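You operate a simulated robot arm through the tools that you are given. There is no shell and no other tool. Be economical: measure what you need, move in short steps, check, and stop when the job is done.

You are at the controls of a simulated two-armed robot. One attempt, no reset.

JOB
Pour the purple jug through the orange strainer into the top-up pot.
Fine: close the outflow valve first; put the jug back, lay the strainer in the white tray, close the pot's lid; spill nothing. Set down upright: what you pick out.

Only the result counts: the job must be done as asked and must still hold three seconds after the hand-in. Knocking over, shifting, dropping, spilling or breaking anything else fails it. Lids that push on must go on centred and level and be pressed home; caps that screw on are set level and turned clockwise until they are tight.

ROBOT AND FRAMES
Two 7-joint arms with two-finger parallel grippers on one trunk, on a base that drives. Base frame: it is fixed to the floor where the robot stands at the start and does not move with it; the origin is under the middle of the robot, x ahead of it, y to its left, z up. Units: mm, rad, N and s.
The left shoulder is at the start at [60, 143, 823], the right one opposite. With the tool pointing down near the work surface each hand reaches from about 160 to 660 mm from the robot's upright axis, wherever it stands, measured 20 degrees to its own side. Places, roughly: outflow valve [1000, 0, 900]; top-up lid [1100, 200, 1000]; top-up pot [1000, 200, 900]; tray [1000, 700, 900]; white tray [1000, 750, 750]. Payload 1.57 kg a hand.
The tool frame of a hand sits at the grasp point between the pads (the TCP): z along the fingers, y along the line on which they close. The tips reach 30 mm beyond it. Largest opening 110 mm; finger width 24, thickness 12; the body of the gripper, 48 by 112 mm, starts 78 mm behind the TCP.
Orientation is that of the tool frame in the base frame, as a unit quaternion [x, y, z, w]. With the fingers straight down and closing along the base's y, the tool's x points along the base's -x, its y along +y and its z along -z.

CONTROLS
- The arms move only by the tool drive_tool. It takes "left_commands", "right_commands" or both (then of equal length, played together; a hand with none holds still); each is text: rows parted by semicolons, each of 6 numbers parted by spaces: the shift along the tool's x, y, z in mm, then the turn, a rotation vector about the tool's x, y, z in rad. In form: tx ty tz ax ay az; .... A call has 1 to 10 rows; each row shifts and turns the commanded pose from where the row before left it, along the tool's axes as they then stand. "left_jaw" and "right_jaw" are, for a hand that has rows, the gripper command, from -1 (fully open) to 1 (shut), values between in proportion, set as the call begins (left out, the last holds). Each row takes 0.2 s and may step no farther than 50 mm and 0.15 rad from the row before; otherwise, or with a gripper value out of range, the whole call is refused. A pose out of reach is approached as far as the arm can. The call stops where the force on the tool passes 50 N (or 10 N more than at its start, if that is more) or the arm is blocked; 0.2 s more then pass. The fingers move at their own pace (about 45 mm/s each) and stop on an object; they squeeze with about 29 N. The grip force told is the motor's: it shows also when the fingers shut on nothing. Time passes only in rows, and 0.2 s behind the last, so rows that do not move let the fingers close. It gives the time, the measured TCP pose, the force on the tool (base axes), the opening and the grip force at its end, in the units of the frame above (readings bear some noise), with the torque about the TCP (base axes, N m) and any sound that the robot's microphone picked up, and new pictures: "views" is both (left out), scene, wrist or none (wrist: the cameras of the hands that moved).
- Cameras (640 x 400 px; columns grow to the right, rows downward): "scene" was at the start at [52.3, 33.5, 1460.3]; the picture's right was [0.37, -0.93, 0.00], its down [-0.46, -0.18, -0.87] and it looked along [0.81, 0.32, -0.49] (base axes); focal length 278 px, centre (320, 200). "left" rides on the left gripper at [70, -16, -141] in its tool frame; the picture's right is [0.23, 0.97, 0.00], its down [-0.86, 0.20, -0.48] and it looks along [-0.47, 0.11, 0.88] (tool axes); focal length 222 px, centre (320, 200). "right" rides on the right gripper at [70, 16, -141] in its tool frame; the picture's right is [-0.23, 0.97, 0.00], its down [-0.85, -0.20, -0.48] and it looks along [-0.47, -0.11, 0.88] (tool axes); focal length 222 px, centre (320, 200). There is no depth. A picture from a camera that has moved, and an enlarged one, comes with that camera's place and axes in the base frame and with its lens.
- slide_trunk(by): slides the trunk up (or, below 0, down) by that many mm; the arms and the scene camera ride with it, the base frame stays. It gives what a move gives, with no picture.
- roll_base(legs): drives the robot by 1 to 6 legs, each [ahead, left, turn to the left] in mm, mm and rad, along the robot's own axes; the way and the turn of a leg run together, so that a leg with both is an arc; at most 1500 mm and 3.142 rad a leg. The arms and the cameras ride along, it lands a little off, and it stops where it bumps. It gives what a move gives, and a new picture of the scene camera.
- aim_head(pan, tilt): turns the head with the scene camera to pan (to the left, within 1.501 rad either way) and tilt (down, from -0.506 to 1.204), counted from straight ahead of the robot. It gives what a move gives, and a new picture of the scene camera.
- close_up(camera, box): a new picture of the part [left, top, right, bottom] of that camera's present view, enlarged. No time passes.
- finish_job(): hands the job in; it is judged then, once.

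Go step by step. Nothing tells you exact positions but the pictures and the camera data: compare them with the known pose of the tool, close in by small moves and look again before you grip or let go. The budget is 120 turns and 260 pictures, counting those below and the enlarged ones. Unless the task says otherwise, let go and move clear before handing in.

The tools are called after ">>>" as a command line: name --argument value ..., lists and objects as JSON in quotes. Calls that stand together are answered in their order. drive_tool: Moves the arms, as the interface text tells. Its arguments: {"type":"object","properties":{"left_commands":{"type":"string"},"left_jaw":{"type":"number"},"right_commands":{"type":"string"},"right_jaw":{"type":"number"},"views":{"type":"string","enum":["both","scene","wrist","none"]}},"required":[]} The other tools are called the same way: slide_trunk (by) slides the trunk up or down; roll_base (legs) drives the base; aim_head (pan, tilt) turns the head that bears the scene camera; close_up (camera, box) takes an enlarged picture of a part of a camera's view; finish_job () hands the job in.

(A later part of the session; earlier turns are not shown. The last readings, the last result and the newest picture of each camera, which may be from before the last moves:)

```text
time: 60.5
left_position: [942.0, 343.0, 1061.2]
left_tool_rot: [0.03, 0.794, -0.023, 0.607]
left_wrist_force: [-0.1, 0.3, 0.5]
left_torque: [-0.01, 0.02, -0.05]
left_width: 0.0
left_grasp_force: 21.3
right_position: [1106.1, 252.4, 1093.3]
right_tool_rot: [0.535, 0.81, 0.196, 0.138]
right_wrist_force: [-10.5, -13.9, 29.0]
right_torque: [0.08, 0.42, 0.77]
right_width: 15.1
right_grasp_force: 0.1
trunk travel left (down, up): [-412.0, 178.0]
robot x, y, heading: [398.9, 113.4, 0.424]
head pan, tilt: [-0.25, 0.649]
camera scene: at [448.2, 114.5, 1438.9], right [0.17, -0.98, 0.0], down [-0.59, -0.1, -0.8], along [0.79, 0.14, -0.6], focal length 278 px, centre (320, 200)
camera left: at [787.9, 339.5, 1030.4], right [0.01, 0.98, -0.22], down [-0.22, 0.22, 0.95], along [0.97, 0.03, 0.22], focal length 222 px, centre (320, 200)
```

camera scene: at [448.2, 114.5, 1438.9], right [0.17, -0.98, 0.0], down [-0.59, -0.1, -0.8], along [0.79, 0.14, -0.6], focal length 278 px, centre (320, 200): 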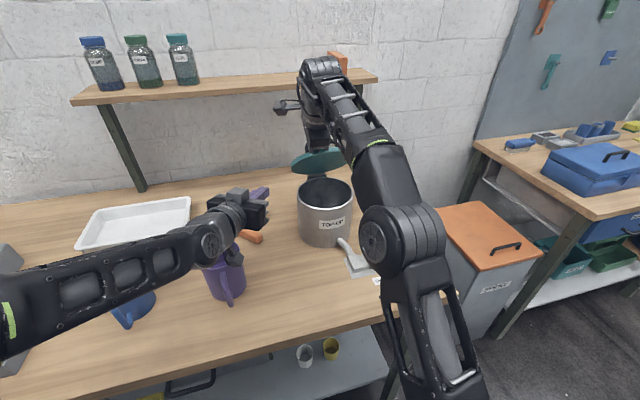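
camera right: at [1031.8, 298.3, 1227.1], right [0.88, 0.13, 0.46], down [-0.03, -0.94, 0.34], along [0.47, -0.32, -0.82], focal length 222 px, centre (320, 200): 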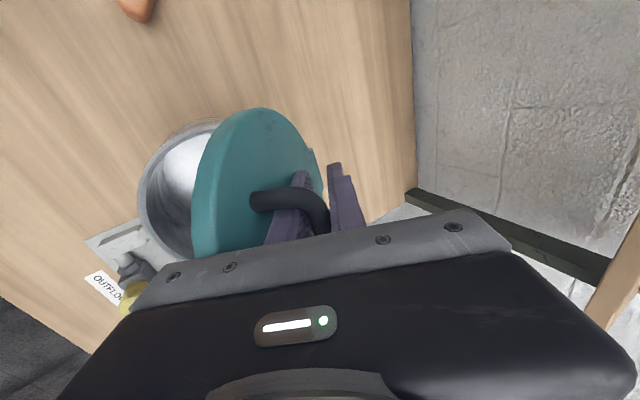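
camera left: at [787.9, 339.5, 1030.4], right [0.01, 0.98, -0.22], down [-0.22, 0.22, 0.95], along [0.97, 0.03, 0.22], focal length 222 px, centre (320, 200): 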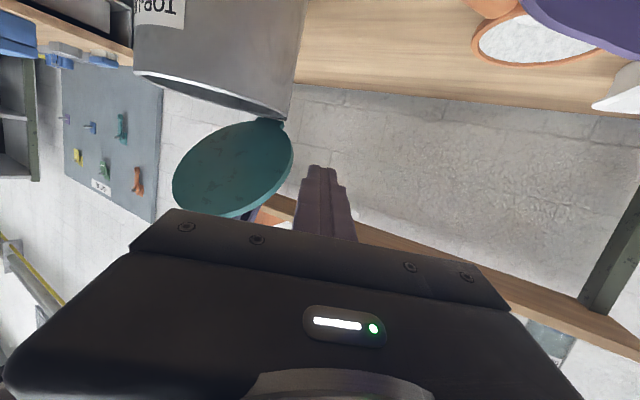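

The wedge under the lid is clearly visible. I'll go down first and then diagonally in, to put the left fingertips under the lid.

>>> drive_tool --left_commands "26 0 7 0 0 0;-8 -33.2 29.6 0 0 0;-8 -33.2 29.6 0 0 0;-8 -33.2 29.6 0 0 0" --views "both"

```text
time: 61.5
left_position: [1027.4, 241.3, 1032.2]
left_tool_rot: [0.03, 0.794, -0.024, 0.607]
left_wrist_force: [-0.2, 0.6, -0.2]
left_torque: [-0.02, 0.02, -0.03]
left_width: 0.2
left_grasp_force: 21.0
right_position: [1106.9, 252.4, 1093.6]
right_tool_rot: [0.534, 0.811, 0.195, 0.138]
right_wrist_force: [-9.9, -14.0, 28.2]
right_torque: [0.08, 0.28, 0.77]
right_width: 15.3
right_grasp_force: 0.1
trunk travel left (down, up): [-412.0, 178.0]
robot x, y, heading: [399.8, 117.0, 0.425]
head pan, tilt: [-0.25, 0.649]
camera scene: at [448.2, 114.5, 1438.9], right [0.17, -0.98, 0.0], down [-0.59, -0.1, -0.8], along [0.79, 0.14, -0.6], focal length 278 px, centre (320, 200)
camera left: at [872.5, 236.1, 1002.4], right [0.01, 0.98, -0.22], down [-0.22, 0.22, 0.95], along [0.97, 0.04, 0.22], focal length 222 px, centre (320, 200)
```

scene: 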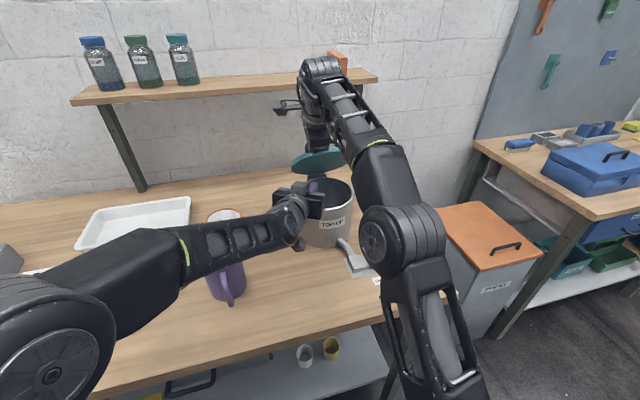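
left: 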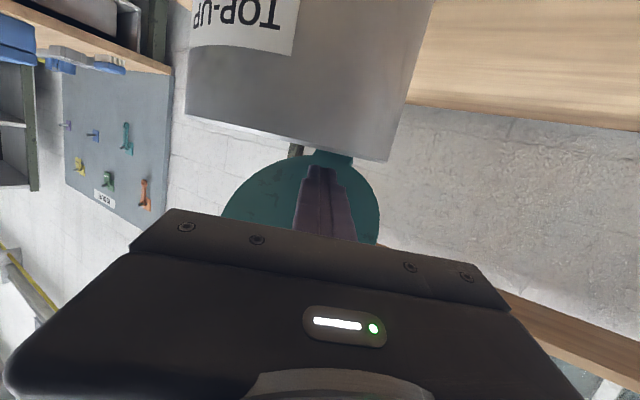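

The left fingertips are inside the wedge. I'll raise the left hand gently until it meets the lid.

>>> drive_tool --left_commands "-9.6 0 -2.6 0 0 0;-9.6 0 -2.6 0 0 0;-9.6 0 -2.6 0 0 0" --views "wrist"

```text
time: 62.3
left_position: [1027.7, 239.2, 1061.1]
left_tool_rot: [0.03, 0.793, -0.024, 0.608]
left_wrist_force: [0.7, 0.0, -0.6]
left_torque: [0.01, 0.01, 0.0]
left_width: 0.1
left_grasp_force: 21.6
right_position: [1107.5, 253.2, 1093.0]
right_tool_rot: [0.535, 0.811, 0.194, 0.138]
right_wrist_force: [-11.7, -12.3, 28.2]
right_torque: [-0.51, -0.04, 0.24]
right_width: 15.4
right_grasp_force: 0.1
trunk travel left (down, up): [-412.0, 178.0]
robot x, y, heading: [401.9, 112.4, 0.428]
head pan, tilt: [-0.25, 0.649]
camera left: at [872.7, 235.6, 1032.6], right [0.01, 0.98, -0.22], down [-0.22, 0.22, 0.95], along [0.98, 0.03, 0.22], focal length 222 px, centre (320, 200)
```

left: 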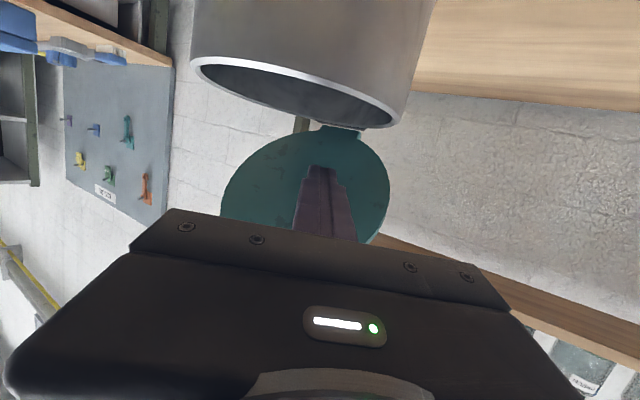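

No contact yet. I'll push forward under the lid toward the hinge side until it touches.

>>> drive_tool --left_commands "-4 0 14.4 0 0 0;-4 0 14.4 0 0 0;-8 0 12 0 0 0" --views "both"

```text
time: 63.0
left_position: [1057.5, 240.3, 1055.7]
left_tool_rot: [0.03, 0.799, -0.026, 0.6]
left_wrist_force: [0.7, -1.0, -0.3]
left_torque: [0.02, 0.03, 0.01]
left_width: 0.1
left_grasp_force: 20.5
right_position: [1108.8, 253.5, 1095.6]
right_tool_rot: [0.535, 0.81, 0.197, 0.14]
right_wrist_force: [-15.2, -2.4, 19.3]
right_torque: [-0.99, 0.42, -0.94]
right_width: 16.4
right_grasp_force: 0.1
trunk travel left (down, up): [-412.0, 178.0]
robot x, y, heading: [396.9, 115.3, 0.424]
head pan, tilt: [-0.25, 0.649]
stopped in row 3 (left hand): the force on the tool passed its limit at 66 N (the readings are from after the stop); the commanded pose is now the measured one
camera scene: at [448.5, 116.2, 1438.7], right [0.18, -0.98, 0.0], down [-0.59, -0.11, -0.8], along [0.79, 0.14, -0.6], focal length 278 px, centre (320, 200)
camera left: at [902.6, 235.1, 1029.0], right [0.02, 0.97, -0.22], down [-0.21, 0.22, 0.95], along [0.98, 0.03, 0.2], focal length 222 px, centre (320, 200)
```

scene: 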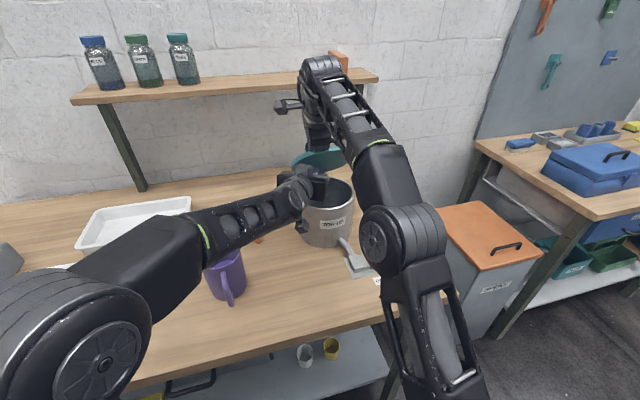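
left: 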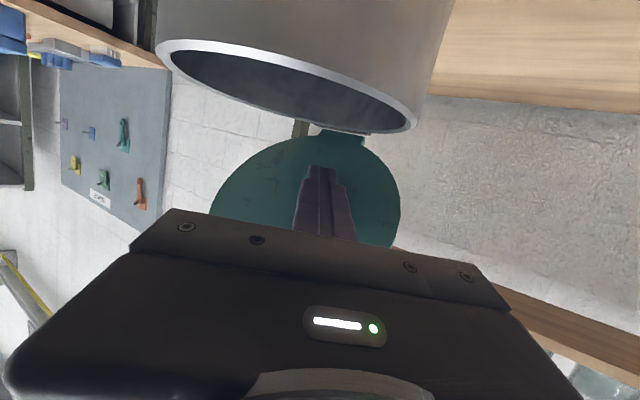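

The left hand touches the underside and supports the lid. I'll open the right jaws a little and withdraw along the fingers.

>>> drive_tool --right_commands "0 0 0 0 0 0;0 0 -15 0 0 0;0 0 -20 0 0 0;0 0 -25 0 0 0;0 0 -30 0 0 0" --right_jaw 0.3 --views "both"

```text
time: 64.2
left_position: [1058.2, 237.3, 1044.9]
left_tool_rot: [0.032, 0.805, -0.028, 0.592]
left_wrist_force: [-29.4, -7.5, -25.3]
left_torque: [-0.17, 0.8, -0.02]
left_width: 0.0
left_grasp_force: 21.3
right_position: [1058.5, 229.8, 1143.0]
right_tool_rot: [0.534, 0.81, 0.197, 0.141]
right_wrist_force: [18.9, 9.2, 1.4]
right_torque: [0.28, -0.61, 0.27]
right_width: 30.7
right_grasp_force: 0.0
right hand out of reach, approached as far as the arm can: row 3, 4, 5
trunk travel left (down, up): [-412.0, 178.0]
robot x, y, heading: [396.1, 115.9, 0.424]
head pan, tilt: [-0.25, 0.649]
camera scene: at [453.7, 117.5, 1438.3], right [0.18, -0.98, 0.0], down [-0.6, -0.11, -0.8], along [0.78, 0.14, -0.61], focal length 278 px, centre (320, 200)
camera right: at [981.8, 275.3, 1275.0], right [0.88, 0.13, 0.46], down [-0.04, -0.94, 0.34], along [0.48, -0.32, -0.82], focal length 222 px, centre (320, 200)
```

scene: 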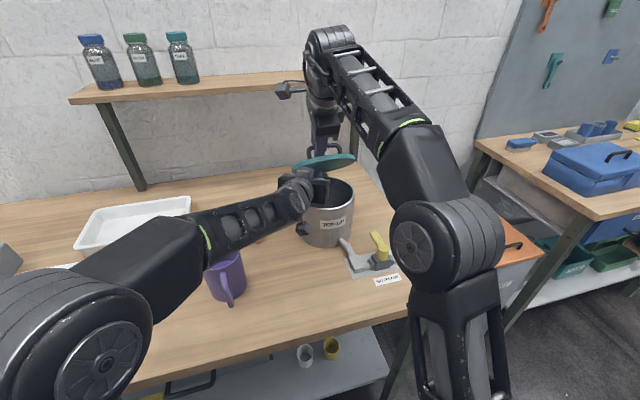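
right: 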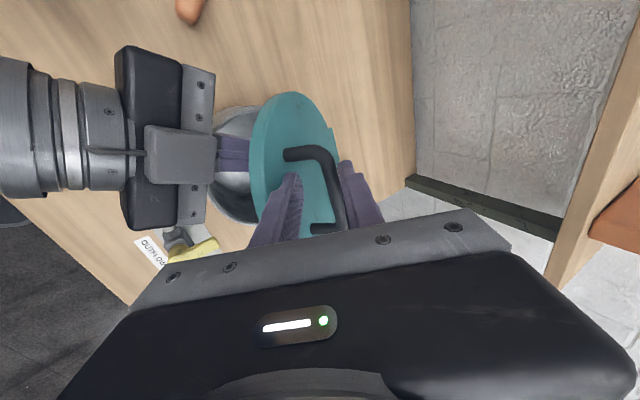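

The far finger is dragging the bar back. I'll open the right jaws wide and see how the hands relieve.

>>> drive_tool --right_commands "0 0 0 0 0 0;0 0 0 0 0 0;0 5 0 0 0 0;0 5 0 -0.05 0 0" --right_jaw -0.6 --views "both"

```text
time: 64.8
left_position: [1056.4, 234.3, 1039.5]
left_tool_rot: [0.035, 0.809, -0.031, 0.585]
left_wrist_force: [-26.5, -0.4, -13.8]
left_torque: [-0.1, 0.41, 0.11]
left_width: 0.0
left_grasp_force: 21.0
right_position: [1060.6, 230.4, 1147.4]
right_tool_rot: [0.533, 0.809, 0.202, 0.145]
right_wrist_force: [14.8, 4.8, 2.5]
right_torque: [0.22, -0.6, 0.21]
right_width: 72.6
right_grasp_force: 0.1
right hand out of reach, approached as far as the arm can: row 3
trunk travel left (down, up): [-412.0, 178.0]
robot x, y, heading: [392.4, 113.1, 0.43]
head pan, tilt: [-0.25, 0.649]
stopped in row 3 (left hand): the force on the tool passed its limit at 52 N (the readings are from after the stop); the commanded pose is now the measured one
camera scene: at [452.2, 117.5, 1439.0], right [0.18, -0.98, 0.0], down [-0.59, -0.11, -0.8], along [0.78, 0.14, -0.6], focal length 278 px, centre (320, 200)
camera right: at [981.8, 275.4, 1277.1], right [0.87, 0.13, 0.47], down [-0.04, -0.94, 0.34], along [0.49, -0.32, -0.81], focal length 222 px, centre (320, 200)
```

scene: 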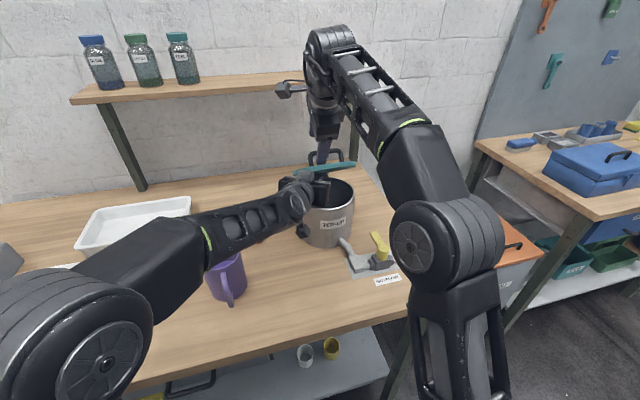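
right: 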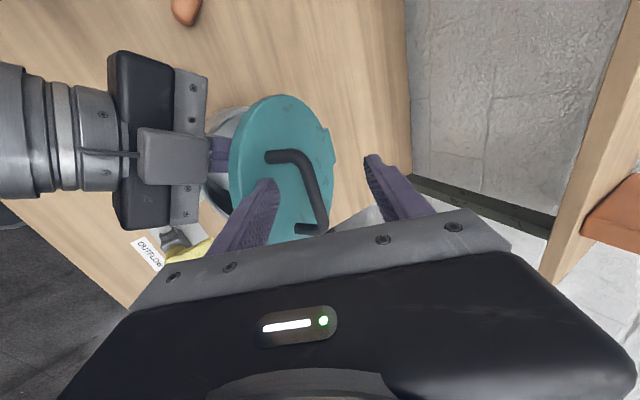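

The lid has sunk to about 25° and rests on the left fingers, with the right near finger pressing on it. I'll pitch the right hand up while backing it off, with a small left relief.

>>> drive_tool --left_commands "3 0 0 0 0 0;0 0 0 0 0 0;0 0 0 0 0 0;0 0 0 0 0 0;0 0 0 0 0 0" --right_commands "0 0 -5 -0.08 0 0;0 0 -8 -0.1 0 0;0 0 -8 -0.1 0 0;0 0 -8 -0.1 0 0;0 0 -8 -0.1 0 0" --right_jaw -1 --views "both"

```text
time: 66.0
left_position: [1056.1, 233.9, 1039.0]
left_tool_rot: [0.035, 0.807, -0.031, 0.589]
left_wrist_force: [-13.2, -5.5, -18.0]
left_torque: [-0.1, 0.58, -0.1]
left_width: 0.0
left_grasp_force: 21.6
right_position: [1039.1, 220.4, 1173.9]
right_tool_rot: [0.485, 0.738, 0.386, 0.267]
right_wrist_force: [6.1, 4.8, 3.1]
right_torque: [0.24, -0.22, 0.03]
right_width: 104.3
right_grasp_force: 0.0
trunk travel left (down, up): [-412.0, 178.0]
robot x, y, heading: [397.1, 114.5, 0.429]
head pan, tilt: [-0.25, 0.649]
camera scene: at [453.2, 117.0, 1438.6], right [0.18, -0.98, 0.0], down [-0.6, -0.11, -0.8], along [0.78, 0.14, -0.6], focal length 278 px, centre (320, 200)
camera right: at [909.5, 243.8, 1265.2], right [0.59, 0.02, 0.81], down [-0.14, -0.98, 0.12], along [0.8, -0.18, -0.57], focal length 222 px, centre (320, 200)
camera left: at [900.4, 233.0, 1017.1], right [0.02, 0.97, -0.22], down [-0.17, 0.22, 0.96], along [0.98, 0.02, 0.17], focal length 222 px, centre (320, 200)
```

scene: 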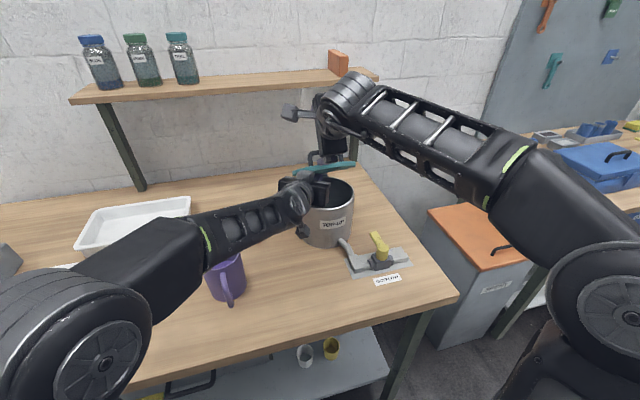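
right: 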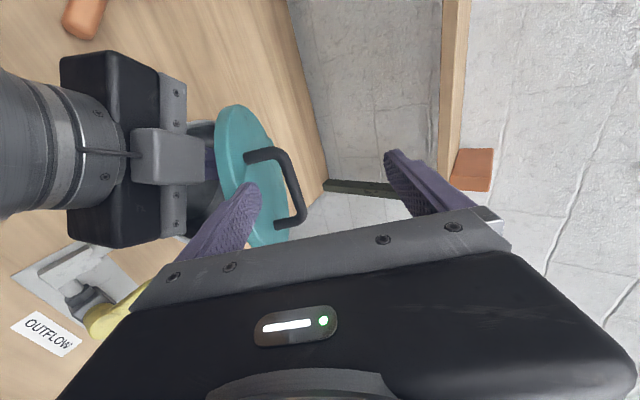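
left: 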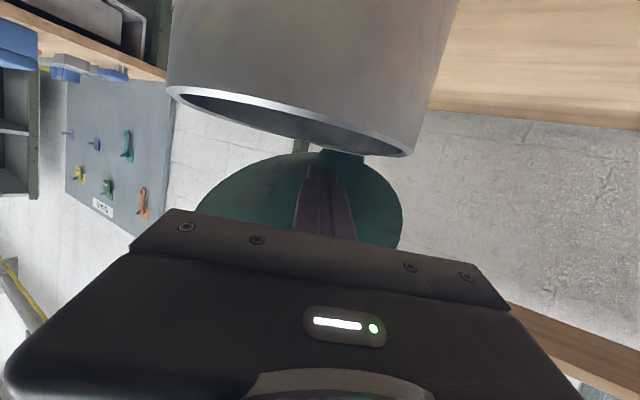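

The right far finger is now well above the bar. I'll lift the right hand up and away.

>>> drive_tool --right_commands "0 0 -15 0 0 0;0 10 -20 -0.05 0 0;0 15 -25 -0.05 0 0;0 15 -30 0 0 0;0 0 -40 0 0 0" --views "both"

```text
time: 67.2
left_position: [1056.7, 234.6, 1043.0]
left_tool_rot: [0.034, 0.804, -0.029, 0.593]
left_wrist_force: [-1.0, -0.7, 0.7]
left_torque: [0.04, -0.01, 0.01]
left_width: 0.0
left_grasp_force: 21.1
right_position: [953.6, 187.5, 1273.8]
right_tool_rot: [0.471, 0.719, 0.421, 0.289]
right_wrist_force: [0.6, 0.5, 0.4]
right_torque: [-0.01, -0.04, 0.0]
right_width: 110.0
right_grasp_force: 0.0
trunk travel left (down, up): [-412.0, 178.0]
robot x, y, heading: [397.4, 115.1, 0.427]
head pan, tilt: [-0.25, 0.649]
camera scene: at [452.1, 116.5, 1438.7], right [0.18, -0.98, 0.0], down [-0.59, -0.11, -0.8], along [0.78, 0.14, -0.6], focal length 278 px, centre (320, 200)
camera right: at [817.0, 206.8, 1354.4], right [0.51, -0.01, 0.86], down [-0.14, -0.99, 0.07], along [0.85, -0.16, -0.51], focal length 222 px, centre (320, 200)
```

scene: 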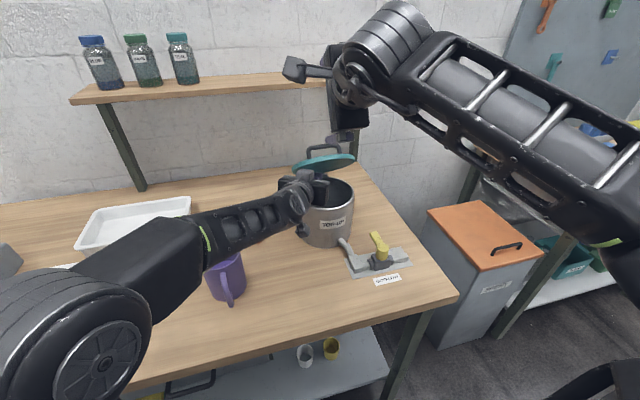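
right: 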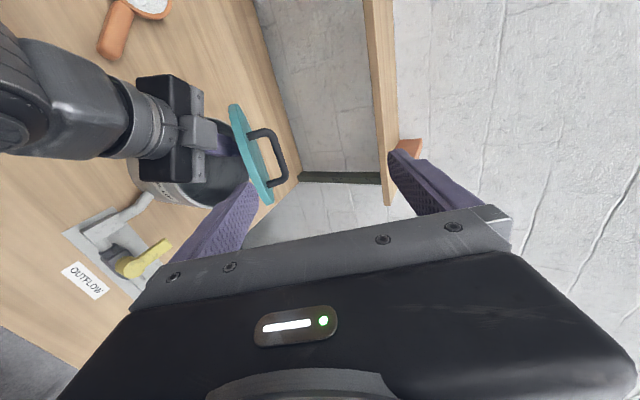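

The right hand is clear. Now I'll lift the lid from below with the left hand.

>>> drive_tool --left_commands "-19.1 0 -5.9 0 0 0;-19.1 0 -5.9 0 0 0;-20 2 -1 0 0 0;-20 2 -1 0 0 0" --views "both"

```text
time: 68.2
left_position: [1068.7, 239.5, 1123.0]
left_tool_rot: [0.034, 0.805, -0.03, 0.592]
left_wrist_force: [-0.8, -1.1, -0.3]
left_torque: [-0.05, 0.0, 0.01]
left_width: 0.1
left_grasp_force: 21.3
right_position: [954.9, 187.5, 1273.1]
right_tool_rot: [0.47, 0.719, 0.422, 0.29]
right_wrist_force: [-0.1, 0.3, -0.2]
right_torque: [0.0, -0.01, 0.0]
right_width: 110.2
right_grasp_force: 0.1
trunk travel left (down, up): [-412.0, 178.0]
robot x, y, heading: [398.5, 116.8, 0.422]
head pan, tilt: [-0.25, 0.649]
camera scene: at [452.6, 116.7, 1438.7], right [0.18, -0.98, 0.0], down [-0.6, -0.11, -0.8], along [0.78, 0.14, -0.6], focal length 278 px, centre (320, 200)
camera left: at [912.5, 237.8, 1098.6], right [0.02, 0.97, -0.22], down [-0.18, 0.22, 0.96], along [0.98, 0.02, 0.18], focal length 222 px, centre (320, 200)
```

scene: 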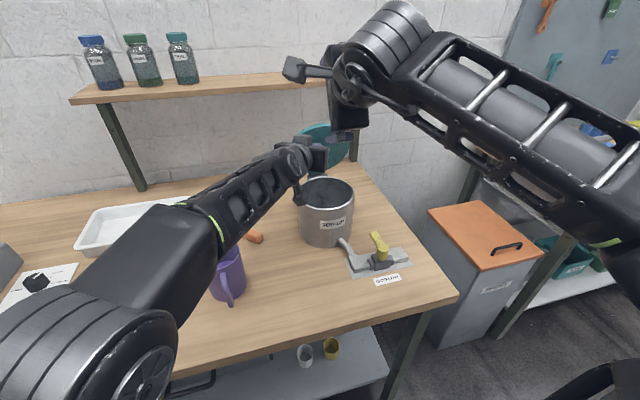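
left: 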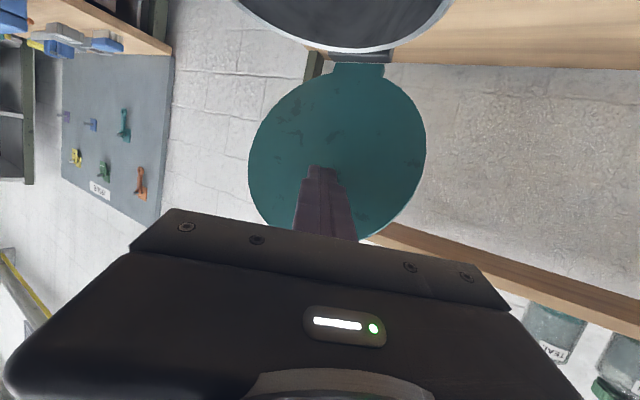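

The lid is at about 60–65°. I'll push forward.

>>> drive_tool --left_commands "-3.9 7.4 12.5 0 0 0;-3.9 7.4 12.5 0 0 0;-3.9 7.4 12.5 0 0 0;-3.9 7.4 12.5 0 0 0" --views "both"

```text
time: 69.2
left_position: [1125.0, 263.9, 1120.6]
left_tool_rot: [0.034, 0.806, -0.03, 0.591]
left_wrist_force: [0.5, 0.1, 0.5]
left_torque: [0.05, 0.01, 0.01]
left_width: 0.0
left_grasp_force: 21.2
right_position: [954.3, 187.4, 1273.1]
right_tool_rot: [0.471, 0.719, 0.422, 0.289]
right_wrist_force: [0.2, -0.1, -0.4]
right_torque: [0.0, 0.0, 0.02]
right_width: 110.1
right_grasp_force: 0.1
trunk travel left (down, up): [-412.0, 178.0]
robot x, y, heading: [394.0, 114.2, 0.425]
head pan, tilt: [-0.25, 0.649]
camera scene: at [453.0, 116.9, 1438.6], right [0.18, -0.98, 0.0], down [-0.6, -0.11, -0.8], along [0.78, 0.14, -0.6], focal length 278 px, centre (320, 200)
camera left: at [968.3, 261.8, 1097.0], right [0.02, 0.97, -0.22], down [-0.18, 0.22, 0.96], along [0.98, 0.02, 0.18], focal length 222 px, centre (320, 200)
```

scene: 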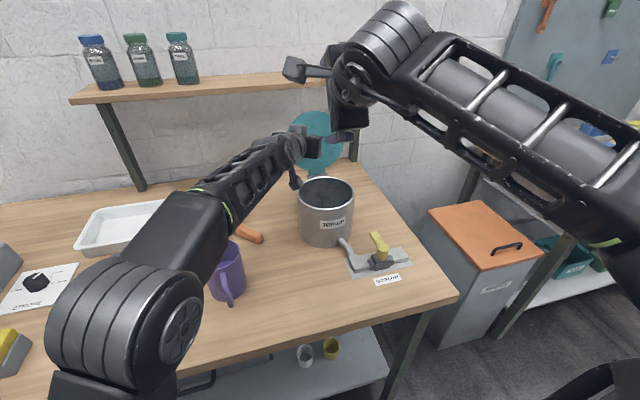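
left: 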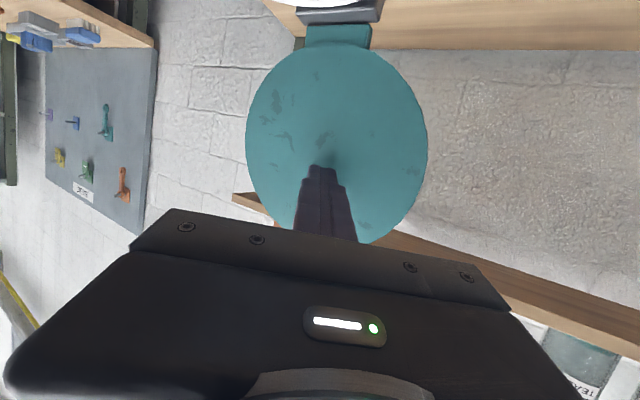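

The lid is near vertical. I'll push a bit farther past it.

>>> drive_tool --left_commands "-3.9 7.4 12.5 0 0 0;-3.9 7.4 12.5 0 0 0;-2 4 6 0 0 0" --views "wrist"

```text
time: 69.7
left_position: [1129.8, 265.3, 1122.4]
left_tool_rot: [0.037, 0.808, -0.033, 0.587]
left_wrist_force: [-39.3, 0.0, 4.1]
left_torque: [0.01, -0.16, 0.27]
left_width: 0.0
left_grasp_force: 21.3
right_position: [946.6, 189.0, 1274.9]
right_tool_rot: [0.468, 0.719, 0.424, 0.29]
right_wrist_force: [-1.0, -0.3, 0.0]
right_torque: [-0.01, 0.0, 0.02]
right_width: 110.0
right_grasp_force: 0.1
trunk travel left (down, up): [-412.0, 178.0]
robot x, y, heading: [393.0, 115.4, 0.424]
head pan, tilt: [-0.25, 0.649]
stopped in row 2 (left hand): the force on the tool passed its limit at 64 N (the readings are from after the stop); the commanded pose is now the measured one
camera left: at [973.7, 265.2, 1099.3], right [0.03, 0.97, -0.23], down [-0.17, 0.23, 0.96], along [0.99, 0.01, 0.17], focal length 222 px, centre (320, 200)
```

left: 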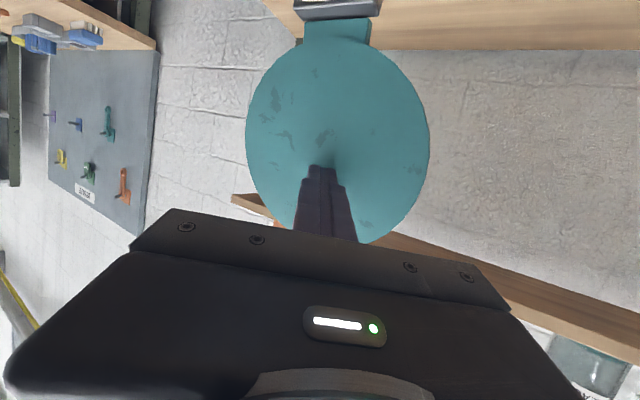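

The lid has reached its hinge stop. I'll withdraw the left hand and check it stays open.

>>> drive_tool --left_commands "3.9 -7.4 -12.5 0 0 0;8 -14 -25 0 0 0;8 -14 -25 0 0 0" --views "both"

```text
time: 70.5
left_position: [1068.1, 237.5, 1115.6]
left_tool_rot: [0.036, 0.81, -0.033, 0.585]
left_wrist_force: [-0.3, -0.5, 0.0]
left_torque: [-0.01, -0.04, 0.0]
left_width: 0.0
left_grasp_force: 20.8
right_position: [953.0, 187.1, 1273.7]
right_tool_rot: [0.47, 0.719, 0.422, 0.289]
right_wrist_force: [0.2, 0.1, 0.9]
right_torque: [0.02, 0.0, 0.0]
right_width: 110.2
right_grasp_force: 0.0
trunk travel left (down, up): [-412.0, 178.0]
robot x, y, heading: [396.6, 112.7, 0.427]
head pan, tilt: [-0.25, 0.649]
camera scene: at [451.5, 116.5, 1438.7], right [0.18, -0.98, 0.0], down [-0.59, -0.11, -0.8], along [0.78, 0.14, -0.6], focal length 278 px, centre (320, 200)
camera left: at [911.6, 237.1, 1096.0], right [0.02, 0.97, -0.23], down [-0.16, 0.23, 0.96], along [0.99, 0.01, 0.17], focal length 222 px, centre (320, 200)
```

scene: 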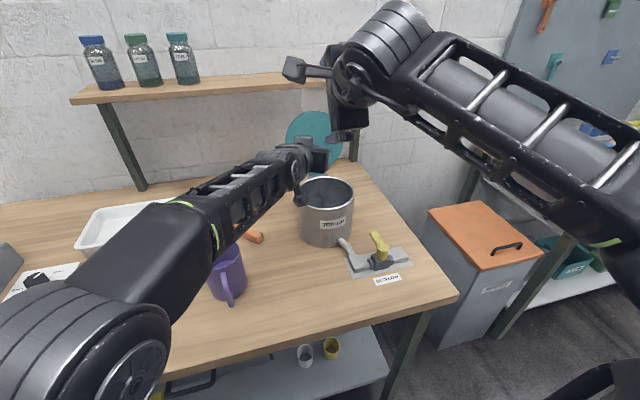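
left: 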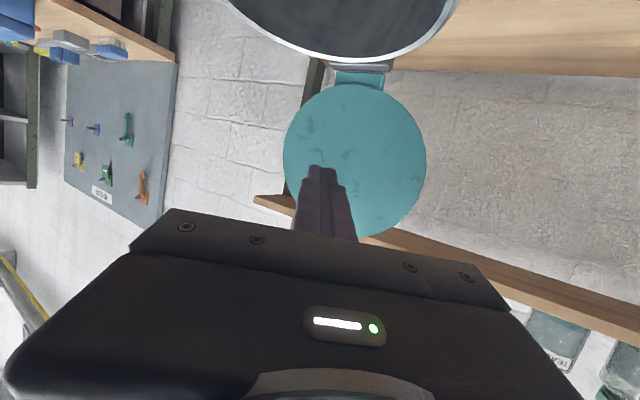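

The lid stays open by itself. Now I'll retract the left hand and bring the right hand back to pointing down, for the strainer.

>>> drive_tool --left_commands "0 22 -38 0 0 0;0 22 -38 0 0 0;0 22 -38 0 0 0;0 22 -38 0 0 0;0 22 -38 0 0 0;0 0 0 0 0 0;0 0 0 0 0 0;0 0 0 0 0 0;0 0 0 0 0 0;0 0 0 0 0 0" --right_commands "0 0 -10 0.15 0 0;0 0 -10 0.15 0 0;0 0 -10 0.15 0 0;0 0 0 0.15 0 0;0 0 0 0.15 0 0;0 0 0 0.15 0 0;0 0 0 0.15 0 0;0 0 0 0 0 -0.15;0 0 0 0 0 -0.15;0 0 0 0 0 -0.15" --views "none"

>>> drive_tool --right_commands "0 0 0 0 0 -0.15;0 0 0 0 0 -0.15;0 0 0 0 0 -0.15;0 0 0 0 0 -0.15;0 0 0 0 0 -0.15;0 0 0 0 0 -0.15;0 0 0 0 0 -0.15;0 0 0 0 0 -0.15;0 0 0 0 0 -0.15;0 0 0 0 0 -0.15" --views "none"

>>> slide_trunk --by 150

>>> aim_head --pan -0.05 --tilt 0.95

```text
time: 72.7
left_position: [900.7, 363.0, 1178.0]
left_tool_rot: [0.037, 0.81, -0.033, 0.584]
left_wrist_force: [0.3, -0.3, -0.2]
left_torque: [0.02, -0.02, -0.01]
left_width: 0.0
left_grasp_force: 21.1
right_position: [913.9, 163.1, 998.2]
right_tool_rot: [0.351, 0.936, 0.004, 0.017]
right_wrist_force: [0.2, -1.1, 0.1]
right_torque: [-0.01, -0.04, 0.03]
right_width: 110.1
right_grasp_force: 0.2
right hand out of reach, approached as far as the arm can: row 3, 4, 5, 6, 7, 8
trunk travel left (down, up): [-412.0, 178.0]
robot x, y, heading: [392.1, 112.4, 0.431]
head pan, tilt: [-0.25, 0.649]
```

```text
time: 74.9
left_position: [899.9, 362.3, 1177.1]
left_tool_rot: [0.037, 0.81, -0.033, 0.584]
left_wrist_force: [-0.4, 0.3, 0.4]
left_torque: [-0.03, 0.02, 0.02]
left_width: 0.0
left_grasp_force: 21.3
right_position: [904.3, 166.4, 975.4]
right_tool_rot: [-0.379, 0.925, -0.01, 0.014]
right_wrist_force: [-0.3, 0.9, 0.3]
right_torque: [-0.06, -0.06, 0.0]
right_width: 110.1
right_grasp_force: 0.0
right hand out of reach, approached as far as the arm can: row 9, 10
trunk travel left (down, up): [-412.0, 178.0]
robot x, y, heading: [389.3, 113.3, 0.427]
head pan, tilt: [-0.25, 0.649]
```

```text
time: 76.6
left_position: [900.1, 362.6, 1326.5]
left_tool_rot: [0.037, 0.809, -0.033, 0.585]
left_wrist_force: [0.0, -0.4, -0.5]
left_torque: [-0.03, 0.06, 0.0]
left_width: 0.0
left_grasp_force: 21.0
right_position: [902.9, 166.6, 1126.6]
right_tool_rot: [-0.379, 0.925, -0.008, 0.015]
right_wrist_force: [0.1, 0.7, -0.1]
right_torque: [-0.03, -0.04, 0.0]
right_width: 110.2
right_grasp_force: 0.1
trunk travel left (down, up): [-562.0, 28.0]
robot x, y, heading: [395.7, 116.2, 0.428]
head pan, tilt: [-0.25, 0.649]
```

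```text
time: 77.4
left_position: [900.1, 363.8, 1325.3]
left_tool_rot: [0.037, 0.809, -0.033, 0.585]
left_wrist_force: [0.1, -0.9, 0.3]
left_torque: [-0.02, -0.03, 0.01]
left_width: 0.2
left_grasp_force: 21.7
right_position: [903.4, 166.3, 1125.9]
right_tool_rot: [-0.379, 0.925, -0.009, 0.015]
right_wrist_force: [0.3, 0.0, 1.0]
right_torque: [0.0, 0.01, 0.02]
right_width: 110.2
right_grasp_force: 0.0
trunk travel left (down, up): [-562.0, 28.0]
robot x, y, heading: [394.4, 110.3, 0.428]
head pan, tilt: [-0.051, 0.949]
camera scene: at [434.3, 128.3, 1564.6], right [0.37, -0.93, 0.0], down [-0.76, -0.3, -0.58], along [0.54, 0.21, -0.81], focal length 278 px, centre (320, 200)
```

scene: 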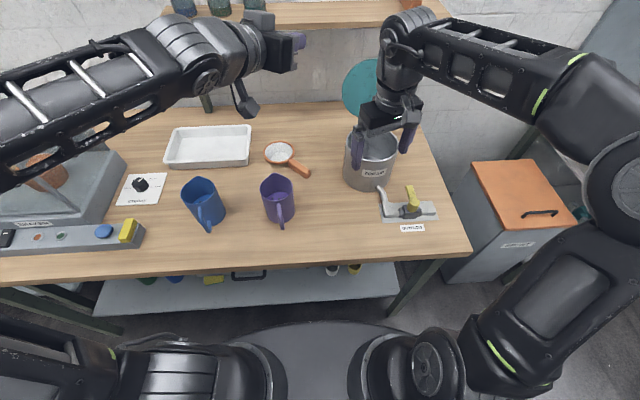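

The view is clear. I'll enlarge the strainer, jug and tray, and look from the right wrist too.

>>> close_up --camera "scene" --box '[150, 110, 350, 240]'

>>> close_up --camera "right" --box '[0, 0, 640, 400]'

```text
3.08 times, centred on (250, 175) of scene
camera zoom: at [434.3, 128.3, 1564.6], right [0.37, -0.93, 0.0], down [-0.76, -0.3, -0.58], along [0.54, 0.21, -0.81], focal length 856 px, centre (535, 277)
```

zoom: 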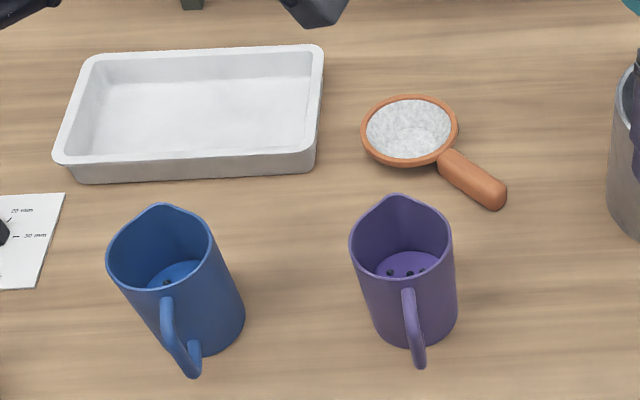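

```text
1.00 times, centred on (320, 200) of right (not enlarged: the box is as wide or as high as the picture)
camera zoom: at [835.9, 129.7, 1266.3], right [-0.52, 0.85, -0.02], down [0.73, 0.46, 0.5], along [0.44, 0.24, -0.86], focal length 222 px, centre (320, 200)
```

zoom: 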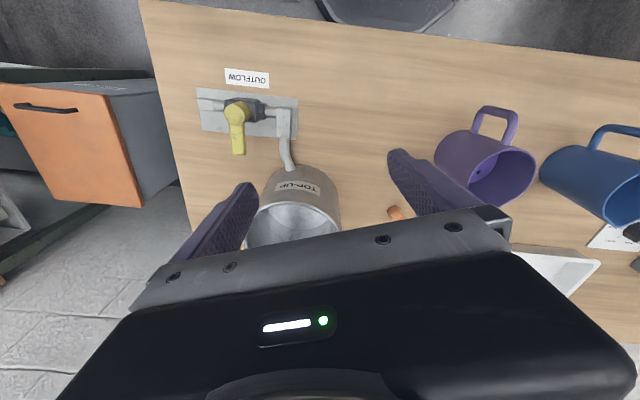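

The jug holds liquid with dark bits. The strainer handle runs from about (1009,463) to (982,385), with the bowl at (1023,512). I'll shift the base left and slightly forward to bring it within reach, and yaw the right hand square to the handle.

>>> roll_base --legs '[[20, 110, 0]]'

>>> drive_tool --right_commands "0 0 0 0 0 -0.15;0 0 0 0 0 -0.15;0 0 0 0 0 -0.15" --views "none"

```text
time: 78.6
left_position: [872.0, 473.0, 1327.6]
left_tool_rot: [0.036, 0.81, -0.033, 0.585]
left_wrist_force: [0.0, -0.2, -0.5]
left_torque: [-0.01, -0.02, -0.01]
left_width: 0.0
left_grasp_force: 21.8
right_position: [875.2, 276.3, 1127.0]
right_tool_rot: [-0.378, 0.926, -0.01, 0.016]
right_wrist_force: [-0.3, 0.2, 0.1]
right_torque: [-0.06, 0.0, -0.02]
right_width: 110.2
right_grasp_force: 0.0
trunk travel left (down, up): [-562.0, 28.0]
robot x, y, heading: [365.4, 227.1, 0.42]
head pan, tilt: [-0.051, 0.949]
camera scene: at [406.0, 238.6, 1564.5], right [0.37, -0.93, 0.0], down [-0.76, -0.3, -0.58], along [0.54, 0.21, -0.81], focal length 278 px, centre (320, 200)
```

scene: 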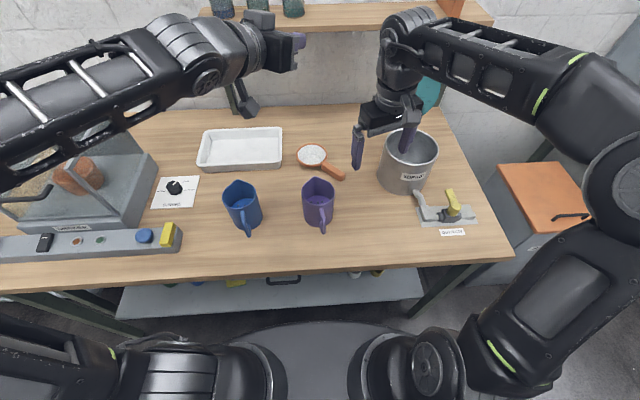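

```text
time: 79.4
left_position: [872.8, 471.6, 1326.6]
left_tool_rot: [0.037, 0.81, -0.033, 0.585]
left_wrist_force: [-0.8, 0.0, -0.3]
left_torque: [0.01, -0.01, -0.01]
left_width: 0.0
left_grasp_force: 21.5
right_position: [821.6, 299.9, 1057.2]
right_tool_rot: [-0.573, 0.819, -0.012, 0.016]
right_wrist_force: [0.3, 0.5, 0.2]
right_torque: [0.0, 0.02, 0.0]
right_width: 110.0
right_grasp_force: 0.2
right hand out of reach, approached as far as the arm can: row 1, 2, 3
trunk travel left (down, up): [-562.0, 28.0]
robot x, y, heading: [371.8, 224.2, 0.422]
head pan, tilt: [-0.051, 0.949]
```

>>> drive_tool --right_commands "-34.6 -23.6 5 0 0 0;-34.6 -23.6 10 0 0 0;-34.6 -23.6 20 0 0 0;-34.6 -23.6 30 0 0 0;-34.6 -23.6 30 0 0 0" --right_jaw -0.2 --views "both"

```text
refused: row 4 steps farther than a row can; nothing moved
```

The row was too long; I'll split the approach into shorter steps.

>>> drive_tool --right_commands "-34.6 -23.6 5 0 0 0;-34.6 -23.6 5 0 0 0;-34.6 -23.6 10 0 0 0;-34.6 -23.6 20 0 0 0;-34.6 -23.6 20 0 0 0;0 0 35 0 0 0" --right_jaw -0.2 --views "both"

```text
time: 80.8
left_position: [873.1, 470.6, 1327.3]
left_tool_rot: [0.036, 0.81, -0.032, 0.584]
left_wrist_force: [0.3, 0.1, -0.2]
left_torque: [-0.02, 0.02, -0.05]
left_width: 0.2
left_grasp_force: 21.5
right_position: [907.2, 423.6, 915.6]
right_tool_rot: [-0.575, 0.818, -0.011, 0.013]
right_wrist_force: [0.5, -0.3, -0.3]
right_torque: [-0.03, 0.01, -0.03]
right_width: 65.8
right_grasp_force: 0.2
right hand out of reach, approached as far as the arm can: row 1, 2, 3, 4, 5
trunk travel left (down, up): [-562.0, 28.0]
robot x, y, heading: [368.1, 223.9, 0.428]
head pan, tilt: [-0.051, 0.949]
camera scene: at [406.7, 236.6, 1564.5], right [0.37, -0.93, 0.0], down [-0.76, -0.3, -0.58], along [0.54, 0.21, -0.81], focal length 278 px, centre (320, 200)
camera right: at [862.8, 364.1, 1055.8], right [-0.84, 0.54, -0.03], down [0.46, 0.74, 0.49], along [0.29, 0.4, -0.87], focal length 222 px, centre (320, 200)
```

scene: 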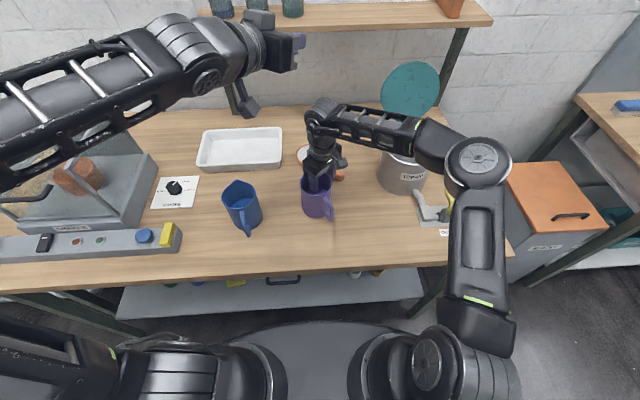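
right: 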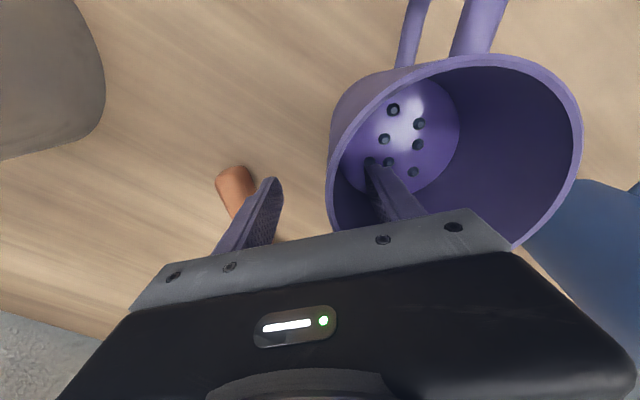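

Danger: the reach limit pulled the hand low, and one finger is now inside the jug's mouth, without contact. I'll raise it straight up at once.

>>> drive_tool --right_commands "0 0 -20 0 0 0;0 0 -30 0 0 0;0 0 -30 0 0 0" --views "both"

```text
time: 81.6
left_position: [872.8, 470.4, 1326.1]
left_tool_rot: [0.036, 0.81, -0.033, 0.585]
left_wrist_force: [-0.1, -0.4, -0.1]
left_torque: [0.03, -0.01, -0.01]
left_width: 0.0
left_grasp_force: 21.2
right_position: [887.3, 421.7, 986.8]
right_tool_rot: [-0.574, 0.819, -0.012, 0.015]
right_wrist_force: [-0.5, -0.7, -0.1]
right_torque: [0.01, -0.02, -0.01]
right_width: 66.1
right_grasp_force: 0.1
right hand out of reach, approached as far as the arm can: row 2, 3
trunk travel left (down, up): [-562.0, 28.0]
robot x, y, heading: [369.9, 224.2, 0.427]
head pan, tilt: [-0.051, 0.949]
camera scene: at [405.9, 236.8, 1564.5], right [0.37, -0.93, 0.0], down [-0.76, -0.3, -0.58], along [0.54, 0.21, -0.81], focal length 278 px, centre (320, 200)
camera right: at [841.3, 360.8, 1127.0], right [-0.84, 0.55, -0.03], down [0.46, 0.74, 0.49], along [0.3, 0.4, -0.87], focal length 222 px, centre (320, 200)
```

scene: 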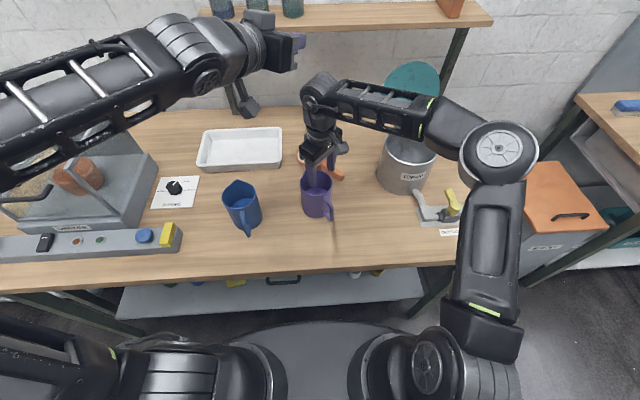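
right: 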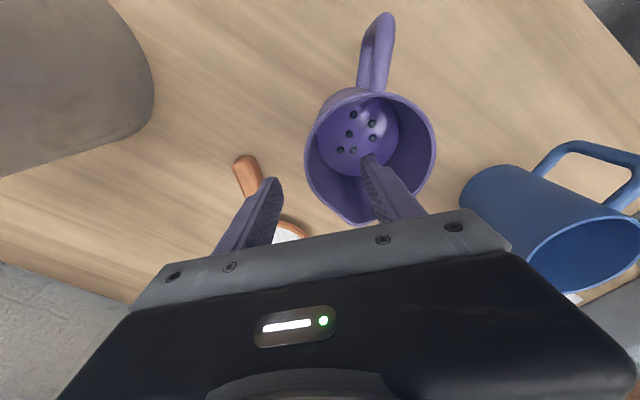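

The fingers are above the rim now. I'll un-yaw the wrist (it was at a joint limit) while rising, then inspect the jug.

>>> drive_tool --right_commands "0 0 -10 0 0 0.15;0 0 -20 0 0 0.15;0 0 -30 0 0 0.15;0 0 -30 0 0 0.15;0 0 -30 0 0 0.15;0 0 -30 0 0 0.1" --views "none"

>>> close_up --camera "scene" --box '[180, 110, 380, 250]'

>>> close_up --camera "right" --box '[0, 0, 640, 400]'

```text
time: 83.0
left_position: [873.1, 468.8, 1326.2]
left_tool_rot: [0.038, 0.81, -0.033, 0.584]
left_wrist_force: [0.3, 0.6, -0.2]
left_torque: [0.02, 0.01, 0.02]
left_width: 0.0
left_grasp_force: 20.6
right_position: [875.3, 413.3, 1118.5]
right_tool_rot: [-0.187, 0.982, -0.002, 0.021]
right_wrist_force: [0.8, -0.1, 0.2]
right_torque: [0.01, 0.03, -0.01]
right_width: 66.0
right_grasp_force: 0.1
right hand out of reach, approached as far as the arm can: row 6
trunk travel left (down, up): [-562.0, 28.0]
robot x, y, heading: [367.9, 222.5, 0.425]
head pan, tilt: [-0.051, 0.949]
```

```text
2.86 times, centred on (280, 180) of scene
camera zoom: at [406.9, 235.6, 1564.5], right [0.37, -0.93, 0.0], down [-0.76, -0.3, -0.58], along [0.54, 0.21, -0.81], focal length 795 px, centre (434, 257)
```

zoom: 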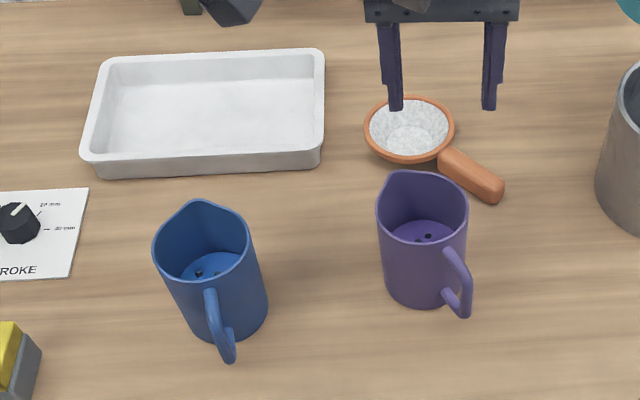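

```text
1.00 times, centred on (320, 200) of right (not enlarged: the box is as wide or as high as the picture)
camera zoom: at [797.3, 401.5, 1257.4], right [-0.15, 0.99, 0.0], down [0.85, 0.13, 0.51], along [0.51, 0.07, -0.86], focal length 222 px, centre (320, 200)
```

zoom: 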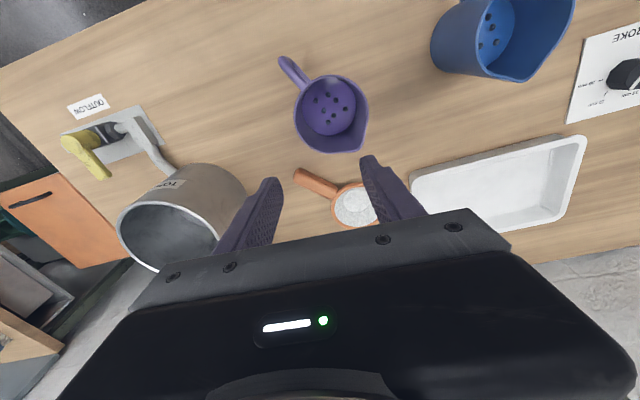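

The finger contact moved the purple jug about 35 mm and turned its handle front-right. It's still upright, and I'll put it back at about (815,406). The left wrist suits the strainer's angle better, so the left hand takes the strainer and the right the jug. First I retract the right hand and pitch the left down.

>>> drive_tool --left_commands "0 0 0 0 0.13 0;0 0 0 0 0.13 0;0 0 0 0 0.13 0;0 0 0 0 0.13 0;0 0 0 0 0.13 0" --right_commands "15 -20 0 0 0 0;15 -20 0 0 0 0;15 -20 0 0 0 0;15 -20 0 0 0 0;0 0 0 0 0 0" --left_jaw -0.2 --views "none"

>>> roll_base --legs '[[0, -170, 0]]'

>>> drive_tool --left_commands "0 0 0 -0.085 0 -0.121;0 0 0 -0.085 0 -0.121;0 0 0 -0.085 0 -0.121;0 0 0 -0.085 0 -0.121;0 0 0 -0.085 0 -0.121;0 0 0 -0.085 0 -0.121;0 0 0 -0.085 0 -0.121;0 0 0 -0.085 0 -0.121;0 0 0 -0.085 0 -0.121" --views "wrist"

```text
time: 84.2
left_position: [874.1, 470.9, 1325.9]
left_tool_rot: [0.046, 0.954, -0.021, 0.295]
left_wrist_force: [0.3, -0.3, 0.5]
left_torque: [-0.01, 0.01, 0.01]
left_width: 66.0
left_grasp_force: 0.1
right_position: [847.4, 317.0, 1116.0]
right_tool_rot: [-0.187, 0.982, -0.006, 0.016]
right_wrist_force: [0.0, -0.1, -0.3]
right_torque: [-0.01, 0.01, 0.0]
right_width: 65.8
right_grasp_force: 0.1
trunk travel left (down, up): [-562.0, 28.0]
robot x, y, heading: [364.1, 221.7, 0.429]
head pan, tilt: [-0.051, 0.949]
```

```text
time: 85.7
left_position: [941.3, 318.4, 1326.9]
left_tool_rot: [0.045, 0.954, -0.018, 0.295]
left_wrist_force: [0.6, 0.3, -0.1]
left_torque: [0.03, 0.05, -0.01]
left_width: 66.1
left_grasp_force: 0.1
right_position: [917.5, 164.1, 1116.0]
right_tool_rot: [-0.187, 0.982, -0.005, 0.016]
right_wrist_force: [0.3, -0.2, 0.5]
right_torque: [0.03, -0.01, -0.01]
right_width: 65.7
right_grasp_force: 0.1
trunk travel left (down, up): [-562.0, 28.0]
robot x, y, heading: [437.0, 72.2, 0.423]
head pan, tilt: [-0.051, 0.949]
camera scene: at [475.8, 84.1, 1564.5], right [0.37, -0.93, 0.0], down [-0.76, -0.3, -0.58], along [0.54, 0.21, -0.81], focal length 278 px, centre (320, 200)
```

scene: 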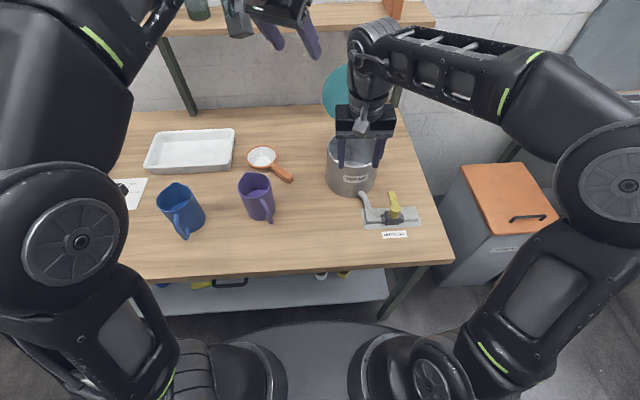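

```text
time: 87.7
left_position: [941.3, 319.5, 1327.0]
left_tool_rot: [-0.345, 0.891, 0.106, 0.274]
left_wrist_force: [-1.2, 0.2, 0.2]
left_torque: [0.0, -0.03, 0.03]
left_width: 66.1
left_grasp_force: 0.1
left hand out of reach, approached as far as the arm can: row 7, 8, 9
right_position: [916.5, 165.6, 1116.6]
right_tool_rot: [-0.187, 0.982, -0.006, 0.017]
right_wrist_force: [-0.3, 0.0, 0.0]
right_torque: [-0.01, -0.02, -0.01]
right_width: 66.0
right_grasp_force: 0.2
trunk travel left (down, up): [-562.0, 28.0]
robot x, y, heading: [434.5, 68.6, 0.426]
head pan, tilt: [-0.051, 0.949]
camera left: at [851.9, 215.7, 1405.5], right [-0.8, 0.59, -0.13], down [0.19, 0.44, 0.88], along [0.58, 0.67, -0.46], focal length 222 px, centre (320, 200)
```

left: 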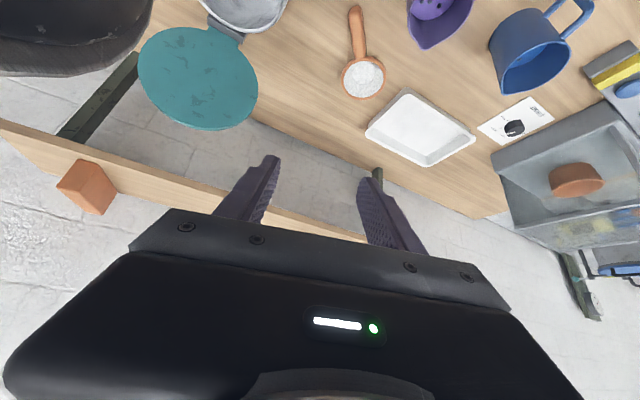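

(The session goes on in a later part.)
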